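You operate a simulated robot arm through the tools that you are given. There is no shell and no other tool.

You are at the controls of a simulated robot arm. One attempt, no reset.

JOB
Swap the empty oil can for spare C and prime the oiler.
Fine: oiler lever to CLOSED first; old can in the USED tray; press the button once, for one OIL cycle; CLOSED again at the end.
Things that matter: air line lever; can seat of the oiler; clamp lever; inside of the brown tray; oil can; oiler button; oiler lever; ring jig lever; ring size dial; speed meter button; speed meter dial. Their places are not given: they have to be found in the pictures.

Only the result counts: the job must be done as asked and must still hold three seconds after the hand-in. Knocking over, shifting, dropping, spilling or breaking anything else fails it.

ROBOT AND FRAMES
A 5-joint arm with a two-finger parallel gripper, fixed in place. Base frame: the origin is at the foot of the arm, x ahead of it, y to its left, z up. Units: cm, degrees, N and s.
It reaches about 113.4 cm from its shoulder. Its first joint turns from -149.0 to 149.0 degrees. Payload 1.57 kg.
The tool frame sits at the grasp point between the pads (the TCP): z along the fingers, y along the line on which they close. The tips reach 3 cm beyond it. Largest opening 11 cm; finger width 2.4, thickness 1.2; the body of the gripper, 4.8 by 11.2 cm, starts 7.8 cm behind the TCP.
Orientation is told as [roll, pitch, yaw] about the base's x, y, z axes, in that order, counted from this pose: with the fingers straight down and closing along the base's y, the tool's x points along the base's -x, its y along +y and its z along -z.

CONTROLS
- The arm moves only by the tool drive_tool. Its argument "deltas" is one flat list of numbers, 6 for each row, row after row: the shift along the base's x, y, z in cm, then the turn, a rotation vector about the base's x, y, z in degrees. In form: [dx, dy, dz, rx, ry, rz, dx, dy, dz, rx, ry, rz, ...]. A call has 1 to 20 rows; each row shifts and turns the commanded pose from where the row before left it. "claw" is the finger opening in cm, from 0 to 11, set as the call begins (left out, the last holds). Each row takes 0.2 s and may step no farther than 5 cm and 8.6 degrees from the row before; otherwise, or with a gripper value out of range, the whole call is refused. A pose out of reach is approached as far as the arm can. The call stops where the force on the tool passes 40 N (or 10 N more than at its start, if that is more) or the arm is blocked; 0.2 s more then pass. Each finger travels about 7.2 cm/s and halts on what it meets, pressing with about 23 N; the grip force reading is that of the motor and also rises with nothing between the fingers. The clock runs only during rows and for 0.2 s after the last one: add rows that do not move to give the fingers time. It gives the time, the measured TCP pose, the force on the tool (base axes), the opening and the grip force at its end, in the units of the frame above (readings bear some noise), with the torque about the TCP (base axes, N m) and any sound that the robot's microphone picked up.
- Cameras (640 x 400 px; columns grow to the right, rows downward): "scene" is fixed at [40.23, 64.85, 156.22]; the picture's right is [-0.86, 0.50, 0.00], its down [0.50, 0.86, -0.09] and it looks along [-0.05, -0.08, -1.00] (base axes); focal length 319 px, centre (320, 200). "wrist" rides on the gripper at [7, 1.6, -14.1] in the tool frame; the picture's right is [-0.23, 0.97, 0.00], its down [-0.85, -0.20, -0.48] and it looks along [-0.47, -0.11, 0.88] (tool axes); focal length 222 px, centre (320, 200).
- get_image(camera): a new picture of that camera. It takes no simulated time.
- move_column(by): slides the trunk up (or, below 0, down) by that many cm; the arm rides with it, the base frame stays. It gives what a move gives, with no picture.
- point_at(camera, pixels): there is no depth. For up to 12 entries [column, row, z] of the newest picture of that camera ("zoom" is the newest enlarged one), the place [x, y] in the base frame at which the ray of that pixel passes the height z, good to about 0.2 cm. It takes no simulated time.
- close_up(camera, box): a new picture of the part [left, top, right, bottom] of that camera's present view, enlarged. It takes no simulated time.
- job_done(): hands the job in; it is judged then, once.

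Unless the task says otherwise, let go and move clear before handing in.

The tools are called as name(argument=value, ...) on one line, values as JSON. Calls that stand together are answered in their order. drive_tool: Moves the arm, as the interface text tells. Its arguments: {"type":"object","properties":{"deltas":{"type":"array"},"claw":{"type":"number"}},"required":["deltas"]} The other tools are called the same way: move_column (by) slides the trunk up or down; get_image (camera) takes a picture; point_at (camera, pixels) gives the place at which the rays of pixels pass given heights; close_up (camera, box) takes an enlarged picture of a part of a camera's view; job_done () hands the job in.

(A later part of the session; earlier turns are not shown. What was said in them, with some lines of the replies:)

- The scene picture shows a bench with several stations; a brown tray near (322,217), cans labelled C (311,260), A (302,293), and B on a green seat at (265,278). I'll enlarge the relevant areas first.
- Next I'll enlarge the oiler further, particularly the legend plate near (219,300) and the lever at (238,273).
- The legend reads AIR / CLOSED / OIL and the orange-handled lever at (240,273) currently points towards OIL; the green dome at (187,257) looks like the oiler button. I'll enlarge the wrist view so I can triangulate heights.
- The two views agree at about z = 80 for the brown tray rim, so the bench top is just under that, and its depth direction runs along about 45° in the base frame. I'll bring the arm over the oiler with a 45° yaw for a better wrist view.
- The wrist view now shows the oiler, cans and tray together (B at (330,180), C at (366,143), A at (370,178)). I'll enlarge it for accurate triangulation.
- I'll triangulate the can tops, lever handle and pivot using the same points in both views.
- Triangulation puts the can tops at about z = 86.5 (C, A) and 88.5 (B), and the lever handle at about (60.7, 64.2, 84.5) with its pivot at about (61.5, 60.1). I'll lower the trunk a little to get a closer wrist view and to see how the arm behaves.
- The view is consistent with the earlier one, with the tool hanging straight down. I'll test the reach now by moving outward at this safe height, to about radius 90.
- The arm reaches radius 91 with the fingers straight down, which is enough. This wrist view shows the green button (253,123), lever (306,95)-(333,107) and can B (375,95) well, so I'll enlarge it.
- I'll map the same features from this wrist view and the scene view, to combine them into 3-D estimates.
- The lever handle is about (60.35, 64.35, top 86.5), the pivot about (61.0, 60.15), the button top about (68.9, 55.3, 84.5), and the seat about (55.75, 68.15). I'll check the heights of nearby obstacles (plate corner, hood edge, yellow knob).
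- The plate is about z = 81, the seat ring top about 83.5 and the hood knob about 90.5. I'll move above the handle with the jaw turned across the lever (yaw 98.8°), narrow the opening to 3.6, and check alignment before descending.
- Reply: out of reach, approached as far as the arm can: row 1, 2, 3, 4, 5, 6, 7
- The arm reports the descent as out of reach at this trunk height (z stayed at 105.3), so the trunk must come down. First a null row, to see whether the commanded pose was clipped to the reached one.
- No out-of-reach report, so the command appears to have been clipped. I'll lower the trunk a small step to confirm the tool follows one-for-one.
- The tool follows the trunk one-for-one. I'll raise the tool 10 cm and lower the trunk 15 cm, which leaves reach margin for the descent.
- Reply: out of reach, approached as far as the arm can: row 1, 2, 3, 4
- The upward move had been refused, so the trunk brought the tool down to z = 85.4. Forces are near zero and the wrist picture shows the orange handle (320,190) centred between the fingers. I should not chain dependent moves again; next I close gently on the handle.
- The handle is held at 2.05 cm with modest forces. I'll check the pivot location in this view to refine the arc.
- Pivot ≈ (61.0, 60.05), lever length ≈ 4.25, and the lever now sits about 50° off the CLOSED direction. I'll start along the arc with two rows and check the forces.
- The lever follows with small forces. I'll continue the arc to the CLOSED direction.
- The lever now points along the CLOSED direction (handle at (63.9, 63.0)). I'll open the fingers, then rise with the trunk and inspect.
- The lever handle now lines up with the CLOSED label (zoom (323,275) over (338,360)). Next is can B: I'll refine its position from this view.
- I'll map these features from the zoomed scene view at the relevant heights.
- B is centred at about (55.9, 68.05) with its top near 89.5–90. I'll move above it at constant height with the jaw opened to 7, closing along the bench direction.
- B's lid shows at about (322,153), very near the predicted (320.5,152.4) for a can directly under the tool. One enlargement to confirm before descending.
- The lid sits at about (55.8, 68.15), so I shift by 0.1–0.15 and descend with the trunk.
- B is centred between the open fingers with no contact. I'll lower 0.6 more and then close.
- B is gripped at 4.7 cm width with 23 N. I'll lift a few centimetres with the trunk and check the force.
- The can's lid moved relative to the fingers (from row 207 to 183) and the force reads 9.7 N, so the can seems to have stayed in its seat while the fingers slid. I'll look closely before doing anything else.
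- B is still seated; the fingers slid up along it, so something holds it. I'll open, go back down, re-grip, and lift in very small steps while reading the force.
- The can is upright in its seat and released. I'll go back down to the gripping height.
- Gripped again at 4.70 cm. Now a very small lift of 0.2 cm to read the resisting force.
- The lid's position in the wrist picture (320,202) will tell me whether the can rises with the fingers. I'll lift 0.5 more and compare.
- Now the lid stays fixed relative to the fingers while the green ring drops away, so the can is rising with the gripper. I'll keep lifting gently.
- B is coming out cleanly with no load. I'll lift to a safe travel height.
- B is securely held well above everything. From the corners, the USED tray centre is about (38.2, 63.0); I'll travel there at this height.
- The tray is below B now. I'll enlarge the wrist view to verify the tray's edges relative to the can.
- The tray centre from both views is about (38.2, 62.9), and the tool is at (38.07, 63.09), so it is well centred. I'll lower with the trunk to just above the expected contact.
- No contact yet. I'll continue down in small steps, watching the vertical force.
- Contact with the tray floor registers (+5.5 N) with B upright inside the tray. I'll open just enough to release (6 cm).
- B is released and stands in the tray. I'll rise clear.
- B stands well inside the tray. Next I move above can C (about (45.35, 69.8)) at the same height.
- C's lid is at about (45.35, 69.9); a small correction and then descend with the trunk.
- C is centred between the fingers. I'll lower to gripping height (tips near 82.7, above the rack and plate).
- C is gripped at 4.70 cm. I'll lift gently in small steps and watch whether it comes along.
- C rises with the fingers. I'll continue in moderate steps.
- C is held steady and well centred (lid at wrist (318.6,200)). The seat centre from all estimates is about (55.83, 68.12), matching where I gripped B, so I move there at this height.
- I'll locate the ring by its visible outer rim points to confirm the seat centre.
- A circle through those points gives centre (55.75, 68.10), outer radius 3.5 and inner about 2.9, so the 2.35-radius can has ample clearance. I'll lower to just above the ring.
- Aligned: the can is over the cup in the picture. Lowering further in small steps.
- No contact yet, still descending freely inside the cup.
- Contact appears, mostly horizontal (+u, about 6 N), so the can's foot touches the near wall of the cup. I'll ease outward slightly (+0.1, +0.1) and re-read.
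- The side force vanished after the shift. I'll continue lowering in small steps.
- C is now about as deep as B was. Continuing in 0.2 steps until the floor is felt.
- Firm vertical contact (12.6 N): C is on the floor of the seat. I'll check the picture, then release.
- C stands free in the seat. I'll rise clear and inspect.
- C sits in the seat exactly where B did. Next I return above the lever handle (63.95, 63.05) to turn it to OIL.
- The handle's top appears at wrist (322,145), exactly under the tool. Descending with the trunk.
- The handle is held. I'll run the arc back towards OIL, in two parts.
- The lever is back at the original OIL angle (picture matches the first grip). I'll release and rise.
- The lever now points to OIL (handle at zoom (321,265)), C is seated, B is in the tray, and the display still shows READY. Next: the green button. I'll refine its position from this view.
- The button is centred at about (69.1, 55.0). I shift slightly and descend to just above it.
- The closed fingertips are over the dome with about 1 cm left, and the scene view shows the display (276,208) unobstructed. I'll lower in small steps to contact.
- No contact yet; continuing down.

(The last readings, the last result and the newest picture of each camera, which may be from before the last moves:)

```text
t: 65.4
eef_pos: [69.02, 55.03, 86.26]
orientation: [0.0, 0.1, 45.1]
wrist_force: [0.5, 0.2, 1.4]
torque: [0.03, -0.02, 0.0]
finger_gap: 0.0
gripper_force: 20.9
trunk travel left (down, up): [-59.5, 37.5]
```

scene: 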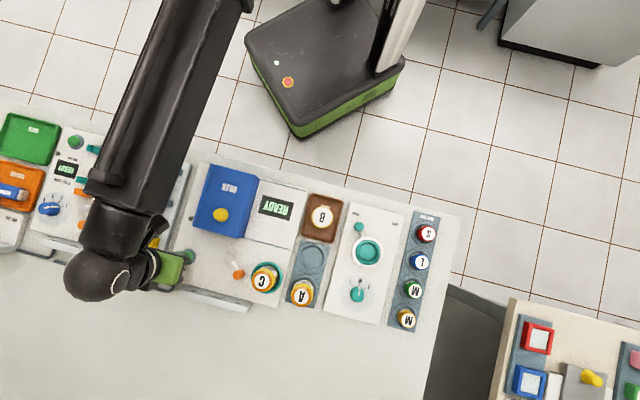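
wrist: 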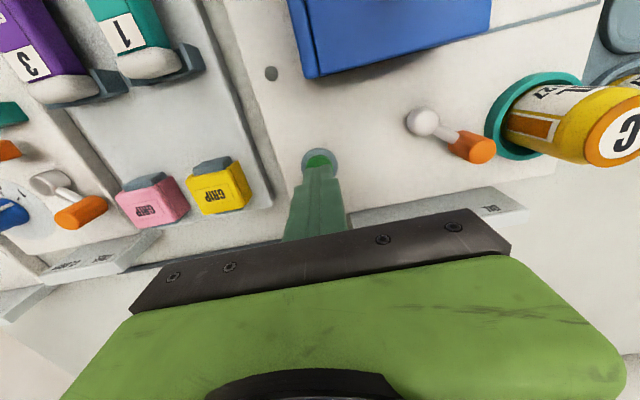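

move_column(by=-0.2)

close_up(camera="scene", box=[200, 160, 340, 310])

```text
t: 65.9
eef_pos: [69.07, 55.1, 86.05]
orientation: [0.0, -0.1, 45.2]
wrist_force: [0.1, 0.7, 2.0]
torque: [0.04, -0.01, -0.02]
finger_gap: 0.03
gripper_force: 21.0
trunk travel left (down, up): [-59.3, 37.7]
heard: click
```

```text
2.67 times, centred on (270, 235) of scene
```

zoom: 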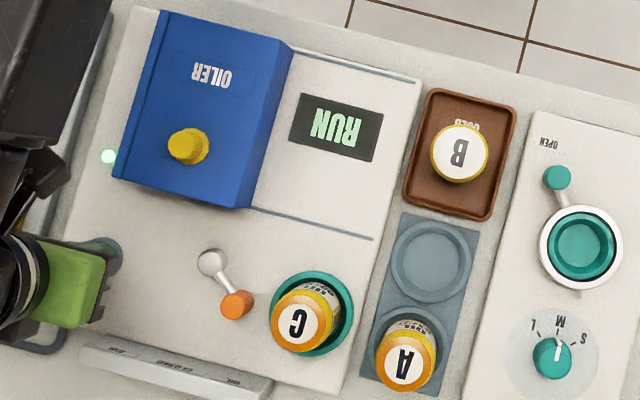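

A click was heard, the display reads RUN, and the lamp at zoom (108,156) is lit, so the press registered once. I'll lift off the button straight away.

move_column(by=3)

close_up(camera="scene", box=[200, 160, 340, 310])

```text
t: 66.6
eef_pos: [69.01, 55.06, 89.0]
orientation: [0.0, 0.1, 45.1]
wrist_force: [-0.4, 0.3, 0.2]
torque: [0.0, 0.03, 0.03]
finger_gap: 0.0
gripper_force: 21.2
trunk travel left (down, up): [-62.3, 34.7]
```

```text
2.67 times, centred on (270, 235) of scene
```

zoom: 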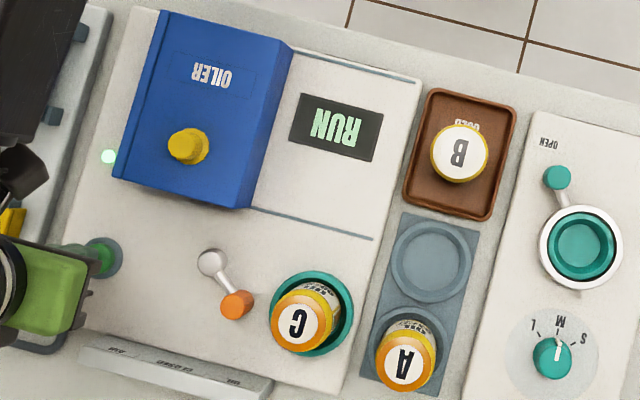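

The cycle is running. I'll rise fully clear and wait for it to finish.

move_column(by=10.4)

close_up(camera="scene", box=[200, 160, 340, 310])

```text
t: 68.0
eef_pos: [68.9, 55.02, 99.42]
orientation: [0.0, 0.0, 45.1]
wrist_force: [-0.3, 0.3, 0.7]
torque: [-0.01, -0.03, 0.0]
finger_gap: 0.0
gripper_force: 21.2
trunk travel left (down, up): [-72.7, 24.3]
```

```text
2.67 times, centred on (270, 235) of scene
```

zoom: 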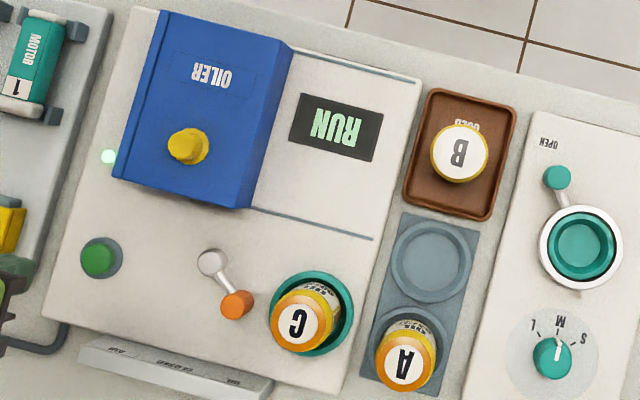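

Still RUN with the lamp on. I'll wait with still rows and look again.

drive_tool(deltas=[0, 0, 0, 0, 0, 0, 0, 0, 0, 0, 0, 0, 0, 0, 0, 0, 0, 0, 0, 0, 0, 0, 0, 0, 0, 0, 0, 0, 0, 0, 0, 0, 0, 0, 0, 0, 0, 0, 0, 0, 0, 0, 0, 0, 0, 0, 0, 0])

close_up(camera="scene", box=[200, 160, 340, 310])

```text
t: 69.8
eef_pos: [68.99, 55.01, 99.52]
orientation: [0.0, 0.0, 45.1]
wrist_force: [-0.2, 0.5, -0.2]
torque: [0.0, -0.01, -0.03]
finger_gap: 0.0
gripper_force: 20.8
trunk travel left (down, up): [-72.7, 24.3]
```

```text
2.67 times, centred on (270, 235) of scene
```

zoom: 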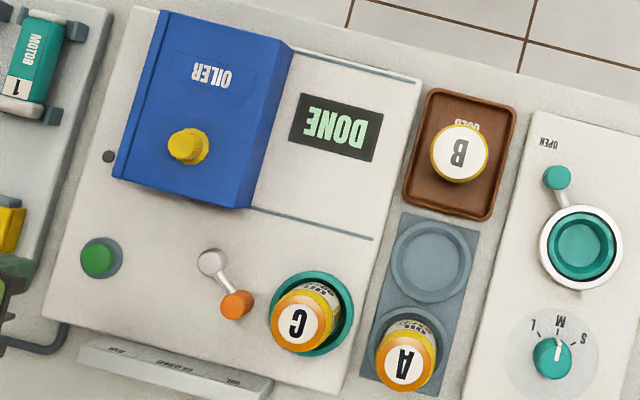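

The display now shows DONE and the lamp is off. I'll return above the lever handle to set it to CLOSED.

drive_tool(deltas=[-1.2076, 1.2956, 0, 0, 0, 7.5, -1.2076, 1.2956, 0, 0, 0, 7.5, -1.2076, 1.2956, 0, 0, 0, 7.5, -1.2076, 1.2956, 0, 0, 0, 7.5, -1.2076, 1.2956, 0, 0, 0, 7.5, -1.2076, 1.2956, 0, 0, 0, 7.5, -1.2076, 1.2956, 0, 0, 0, 7.5, 0, 0, 0, 0, 0, 0], claw=3.6)

close_up(camera="wrist", box=[220, 50, 420, 190])

```text
t: 71.6
eef_pos: [60.49, 64.2, 99.38]
orientation: [0.1, 0.1, 97.7]
wrist_force: [0.1, -0.2, 0.2]
torque: [0.02, 0.02, -0.02]
finger_gap: 3.6
gripper_force: 0.1
trunk travel left (down, up): [-72.7, 24.3]
```

```text
2.86 times, centred on (320, 120) of wrist
```

zoom: 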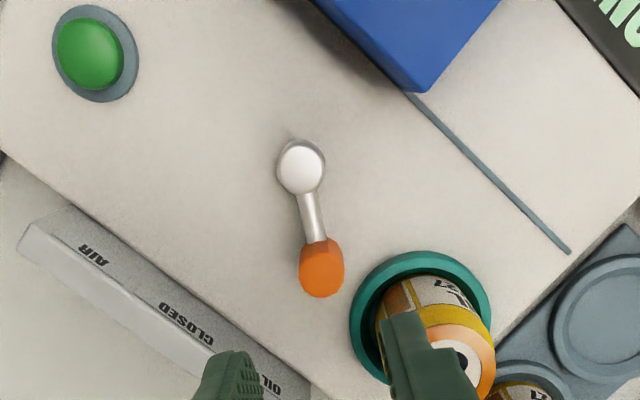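

The view is identical to when I left the handle (321,265). Descending with the trunk by 14.

move_column(by=-14)

```text
t: 73.3
eef_pos: [60.63, 64.28, 85.37]
orientation: [0.0, 0.1, 97.6]
wrist_force: [0.0, -0.3, 0.0]
torque: [-0.01, -0.03, -0.01]
finger_gap: 3.61
gripper_force: 0.0
trunk travel left (down, up): [-58.7, 38.3]
```

drive_tool(deltas=[0, 0, 0, 0, 0, 0, 0, 0, 0, 0, 0, 0], claw=1.6)

```text
t: 73.9
eef_pos: [60.64, 64.26, 85.54]
orientation: [0.0, 0.0, 97.5]
wrist_force: [1.3, 1.4, 2.3]
torque: [-0.15, 0.36, 0.06]
finger_gap: 2.06
gripper_force: 34.5
trunk travel left (down, up): [-58.7, 38.3]
```

The handle is gripped again. Same arc to CLOSED as before, in two parts.

drive_tool(deltas=[0.532, 0.012, 0, 0, 0, -7.17, 0.53, -0.055, 0, 0, 0, -7.17, 0.518, -0.121, 0, 0, 0, -7.17])

```text
t: 74.7
eef_pos: [62.09, 63.97, 85.38]
orientation: [0.0, 0.0, 76.0]
wrist_force: [-6.8, 3.2, -0.7]
torque: [-0.02, -0.25, -0.26]
finger_gap: 2.07
gripper_force: 34.3
trunk travel left (down, up): [-58.7, 38.3]
```

drive_tool(deltas=[0.499, -0.184, 0, 0, 0, -7.17, 0.472, -0.245, 0, 0, 0, -7.17, 0.439, -0.302, 0, 0, 0, -7.17, 0.397, -0.354, 0, 0, 0, -7.17])

close_up(camera="wrist", box=[220, 60, 440, 230])

```text
t: 75.7
eef_pos: [63.97, 62.89, 85.38]
orientation: [0.0, 0.0, 47.3]
wrist_force: [-5.0, 1.5, -2.4]
torque: [0.03, 0.49, -0.11]
finger_gap: 2.06
gripper_force: 34.4
trunk travel left (down, up): [-58.7, 38.3]
```

```text
2.35 times, centred on (330, 145) of wrist
```

zoom: 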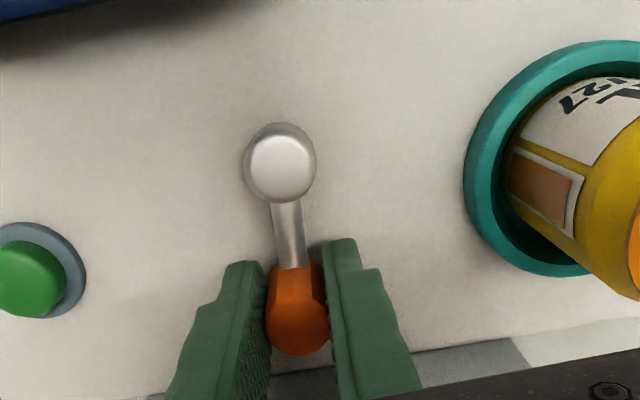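

The lever is again at the CLOSED angle, matching the earlier picture. I'll release it and rise.

drive_tool(deltas=[0, 0, 0, 0, 0, 0, 0, 0, 0, 0, 0, 0], claw=4)

```text
t: 76.3
eef_pos: [63.92, 62.88, 85.45]
orientation: [0.0, 0.0, 47.5]
wrist_force: [-0.2, 0.3, -0.2]
torque: [-0.03, -0.04, 0.0]
finger_gap: 4.0
gripper_force: 0.1
trunk travel left (down, up): [-58.7, 38.3]
```

move_column(by=14)

close_up(camera="wrist", box=[220, 60, 420, 190])

get_image(camera="scene")

close_up(camera="scene", box=[190, 170, 350, 320])

```text
t: 78.0
eef_pos: [64.07, 62.94, 99.39]
orientation: [0.0, 0.0, 47.4]
wrist_force: [0.9, -0.8, 0.8]
torque: [0.03, 0.0, 0.01]
finger_gap: 4.0
gripper_force: 0.0
trunk travel left (down, up): [-72.7, 24.3]
```

```text
3.08 times, centred on (320, 125) of wrist
```

zoom: 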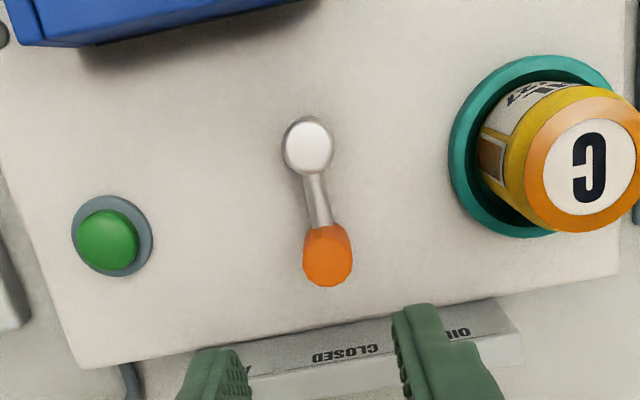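

```text
taken
```

scene: 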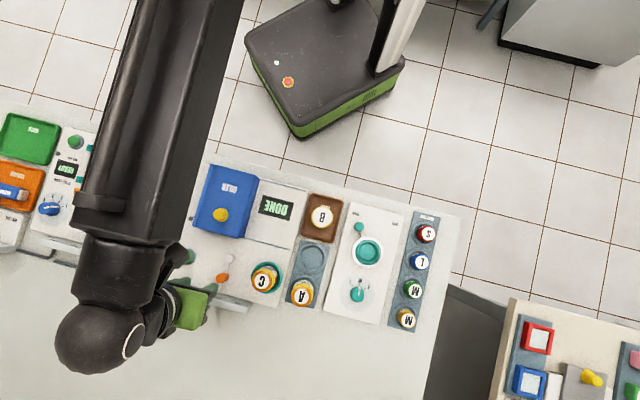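

```text
2.67 times, centred on (270, 245) of scene
```

zoom: 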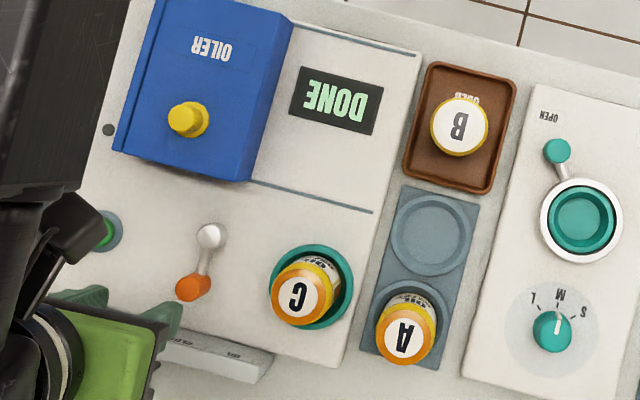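

Everything looks right: lever towards CLOSED, DONE displayed, C seated, B in the tray. I'll measure the lever's angle against the CLOSED label to be sure.

point_at(camera="wrist", pixels=[[322.4, 146.1, 86.5], [316.4, 108.1, 84.4], [328.1, 174.7, 80], [303.6, 178.5, 80.5]])

point_at(camera="zoom", pixels=[[187, 288, 86.5], [210, 236, 84.4], [194, 275, 84.5], [304, 293, 89], [460, 127, 87]])

close_up(camera="scene", box=[200, 240, 290, 310])

```text
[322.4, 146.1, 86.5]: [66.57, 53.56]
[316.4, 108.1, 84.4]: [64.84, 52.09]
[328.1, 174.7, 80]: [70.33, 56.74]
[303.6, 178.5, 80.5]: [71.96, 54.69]
```

```text
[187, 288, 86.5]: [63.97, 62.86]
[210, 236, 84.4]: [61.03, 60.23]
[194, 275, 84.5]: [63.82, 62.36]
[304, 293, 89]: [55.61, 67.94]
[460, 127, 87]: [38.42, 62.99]
```

```text
5.71 times, centred on (245, 275) of scene
```

zoom: 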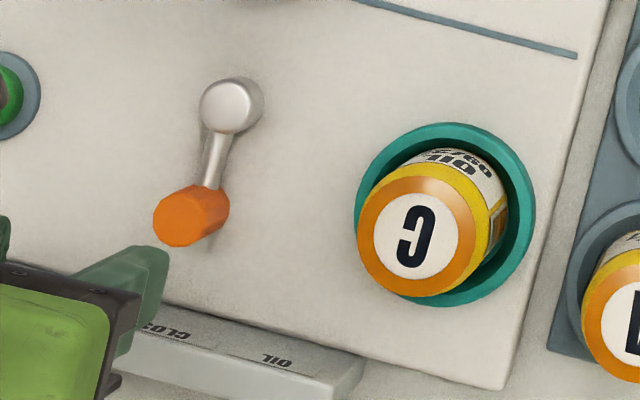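

The wrist coordinates were from an old picture, so I'll retake it and measure the lever and the plate's edges properly.

close_up(camera="wrist", box=[220, 60, 420, 190])

point_at(camera="zoom", pixels=[[327.5, 265, 86.5], [309, 147, 84.4], [345, 353, 80], [78, 365, 81], [618, 273, 81], [455, 334, 80], [113, 238, 84]])

point_at(camera="scene", pixels=[[308.5, 188.3, 81], [277.1, 307.7, 81], [263, 238, 81], [309, 249.5, 81]])

```text
3.08 times, centred on (320, 125) of wrist
```

zoom: 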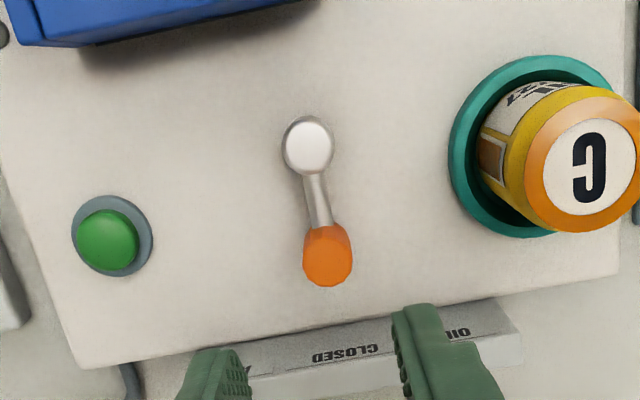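

```text
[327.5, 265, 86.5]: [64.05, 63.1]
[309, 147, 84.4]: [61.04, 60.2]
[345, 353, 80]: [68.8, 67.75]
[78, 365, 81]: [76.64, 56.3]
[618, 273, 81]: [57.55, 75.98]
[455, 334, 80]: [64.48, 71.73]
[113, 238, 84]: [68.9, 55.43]
```

```text
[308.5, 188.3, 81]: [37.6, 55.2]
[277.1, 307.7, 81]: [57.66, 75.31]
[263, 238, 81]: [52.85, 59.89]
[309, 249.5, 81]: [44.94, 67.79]
```

The lever points at 43.9°, and the CLOSED label lies at 44.2° from the pivot, so it is properly at CLOSED. I'll retreat clear of the bench and do a final check.

move_column(by=8)

```text
t: 79.1
eef_pos: [64.09, 62.87, 107.43]
orientation: [0.0, 0.0, 47.4]
wrist_force: [-0.7, 0.5, 1.3]
torque: [0.02, 0.01, 0.02]
finger_gap: 4.01
gripper_force: 0.1
trunk travel left (down, up): [-80.7, 16.3]
```

drive_tool(deltas=[-3, -2, 0, 0, 0, 0, -3, -2, 0, 0, 0, 0, -3, -2, 0, 0, 0, 0, -3, -2, 0, 0, 0, 0, -3, -2, 0, 0, 0, 0, -3, -2, 0, 0, 0, 0, -3, -2, 0, 0, 0, 0, 0, 0, 0, 0, 0, 0])

get_image(camera="scene")

get_image(camera="wrist")

close_up(camera="wrist", box=[220, 60, 440, 210])

```text
t: 80.9
eef_pos: [42.96, 48.93, 107.41]
orientation: [0.0, 0.0, 47.5]
wrist_force: [-0.8, -0.4, 0.5]
torque: [-0.01, -0.01, 0.03]
finger_gap: 4.0
gripper_force: 0.0
trunk travel left (down, up): [-80.7, 16.3]
```

```text
taken
```

scene: 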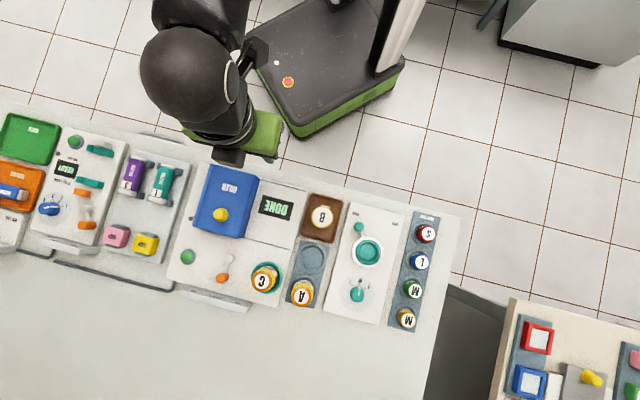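

```text
taken
```

wrist: 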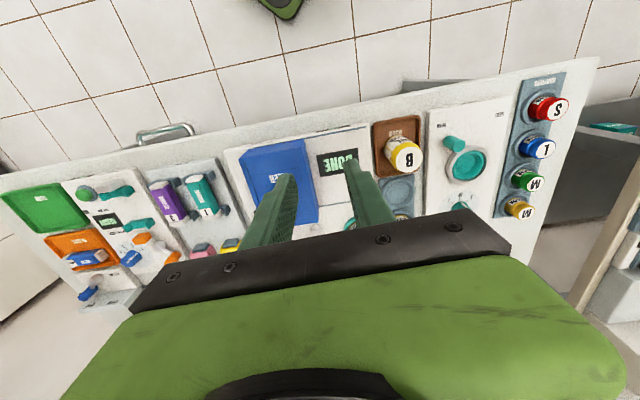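

```text
2.67 times, centred on (330, 135) of wrist
```

zoom: 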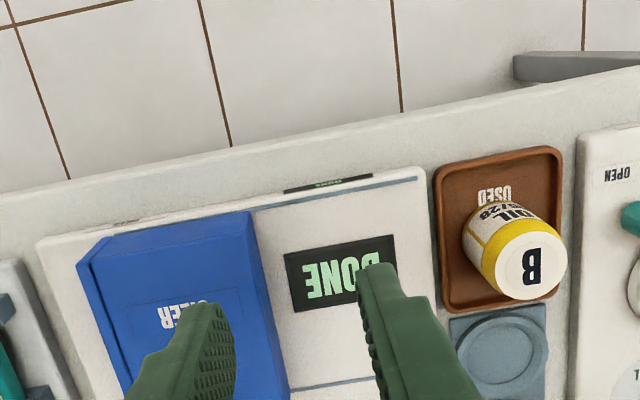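

The final scene shows B standing in the USED tray, C in the oiler, lever at CLOSED and DONE on the display. A thin dark strip on the oiler's near edge at zoom (328,183) is worth one look before handing in.

close_up(camera="wrist", box=[300, 115, 380, 165])

close_up(camera="scene", box=[170, 160, 350, 320])

close_up(camera="scene", box=[0, 100, 200, 270])

```text
8.00 times, centred on (340, 140) of wrist
```

zoom: 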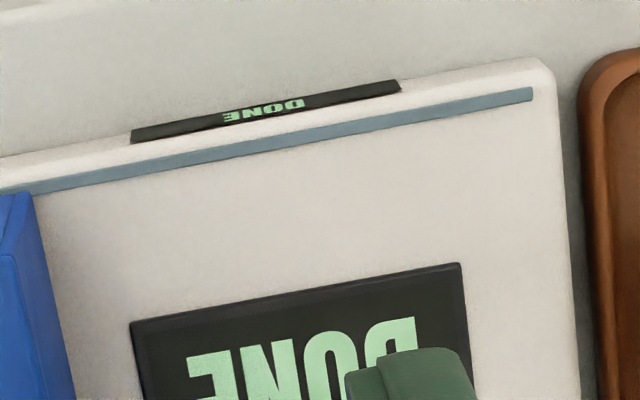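

```text
2.50 times, centred on (260, 240) of scene
```

zoom: 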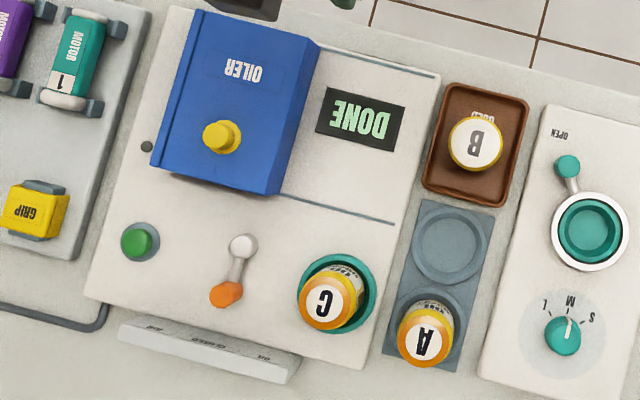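

```text
2.35 times, centred on (100, 185) of scene
```

zoom: 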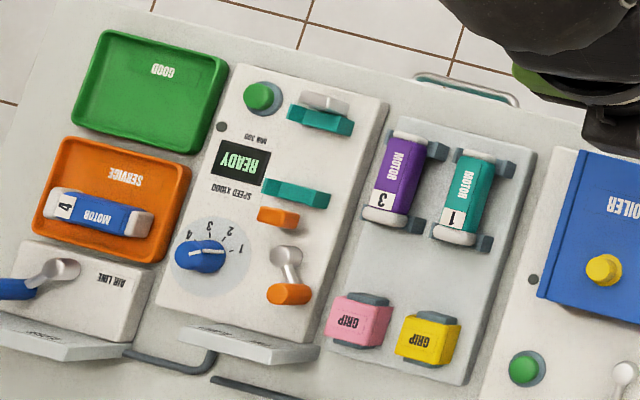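

The strip is just a second readout also saying DONE. The other stations look unchanged, B is in the USED tray, C is seated, the lever is at CLOSED and the arm is clear, so I hand in.

job_done()

```text
The job is handed in.
```

The oil can swap is done and the oiler is primed. I've handed the job in, but no verdict came back.

- **Lever:** set to CLOSED before touching the cans, to OIL for the cycle, then back to CLOSED. At the end it pointed within about 1° of the CLOSED label.
- **Old can (B):** standing upright in the USED tray. On my first lift my grip slid up the can and it stayed in its seat. I gripped it again and it came out cleanly.
- **Spare C:** in the oiler's can seat, where B was. It touched the near wall of the seat once on the way in, so I shifted it slightly and it went down to the floor of the seat.
- **Oil cycle:** I pressed the green button once. The display went to RUN with the lamp lit, then to DONE with the lamp off.

In the final pictures nothing else on the bench looked moved. The arm was clear of the oiler and cans, with its fingers empty.
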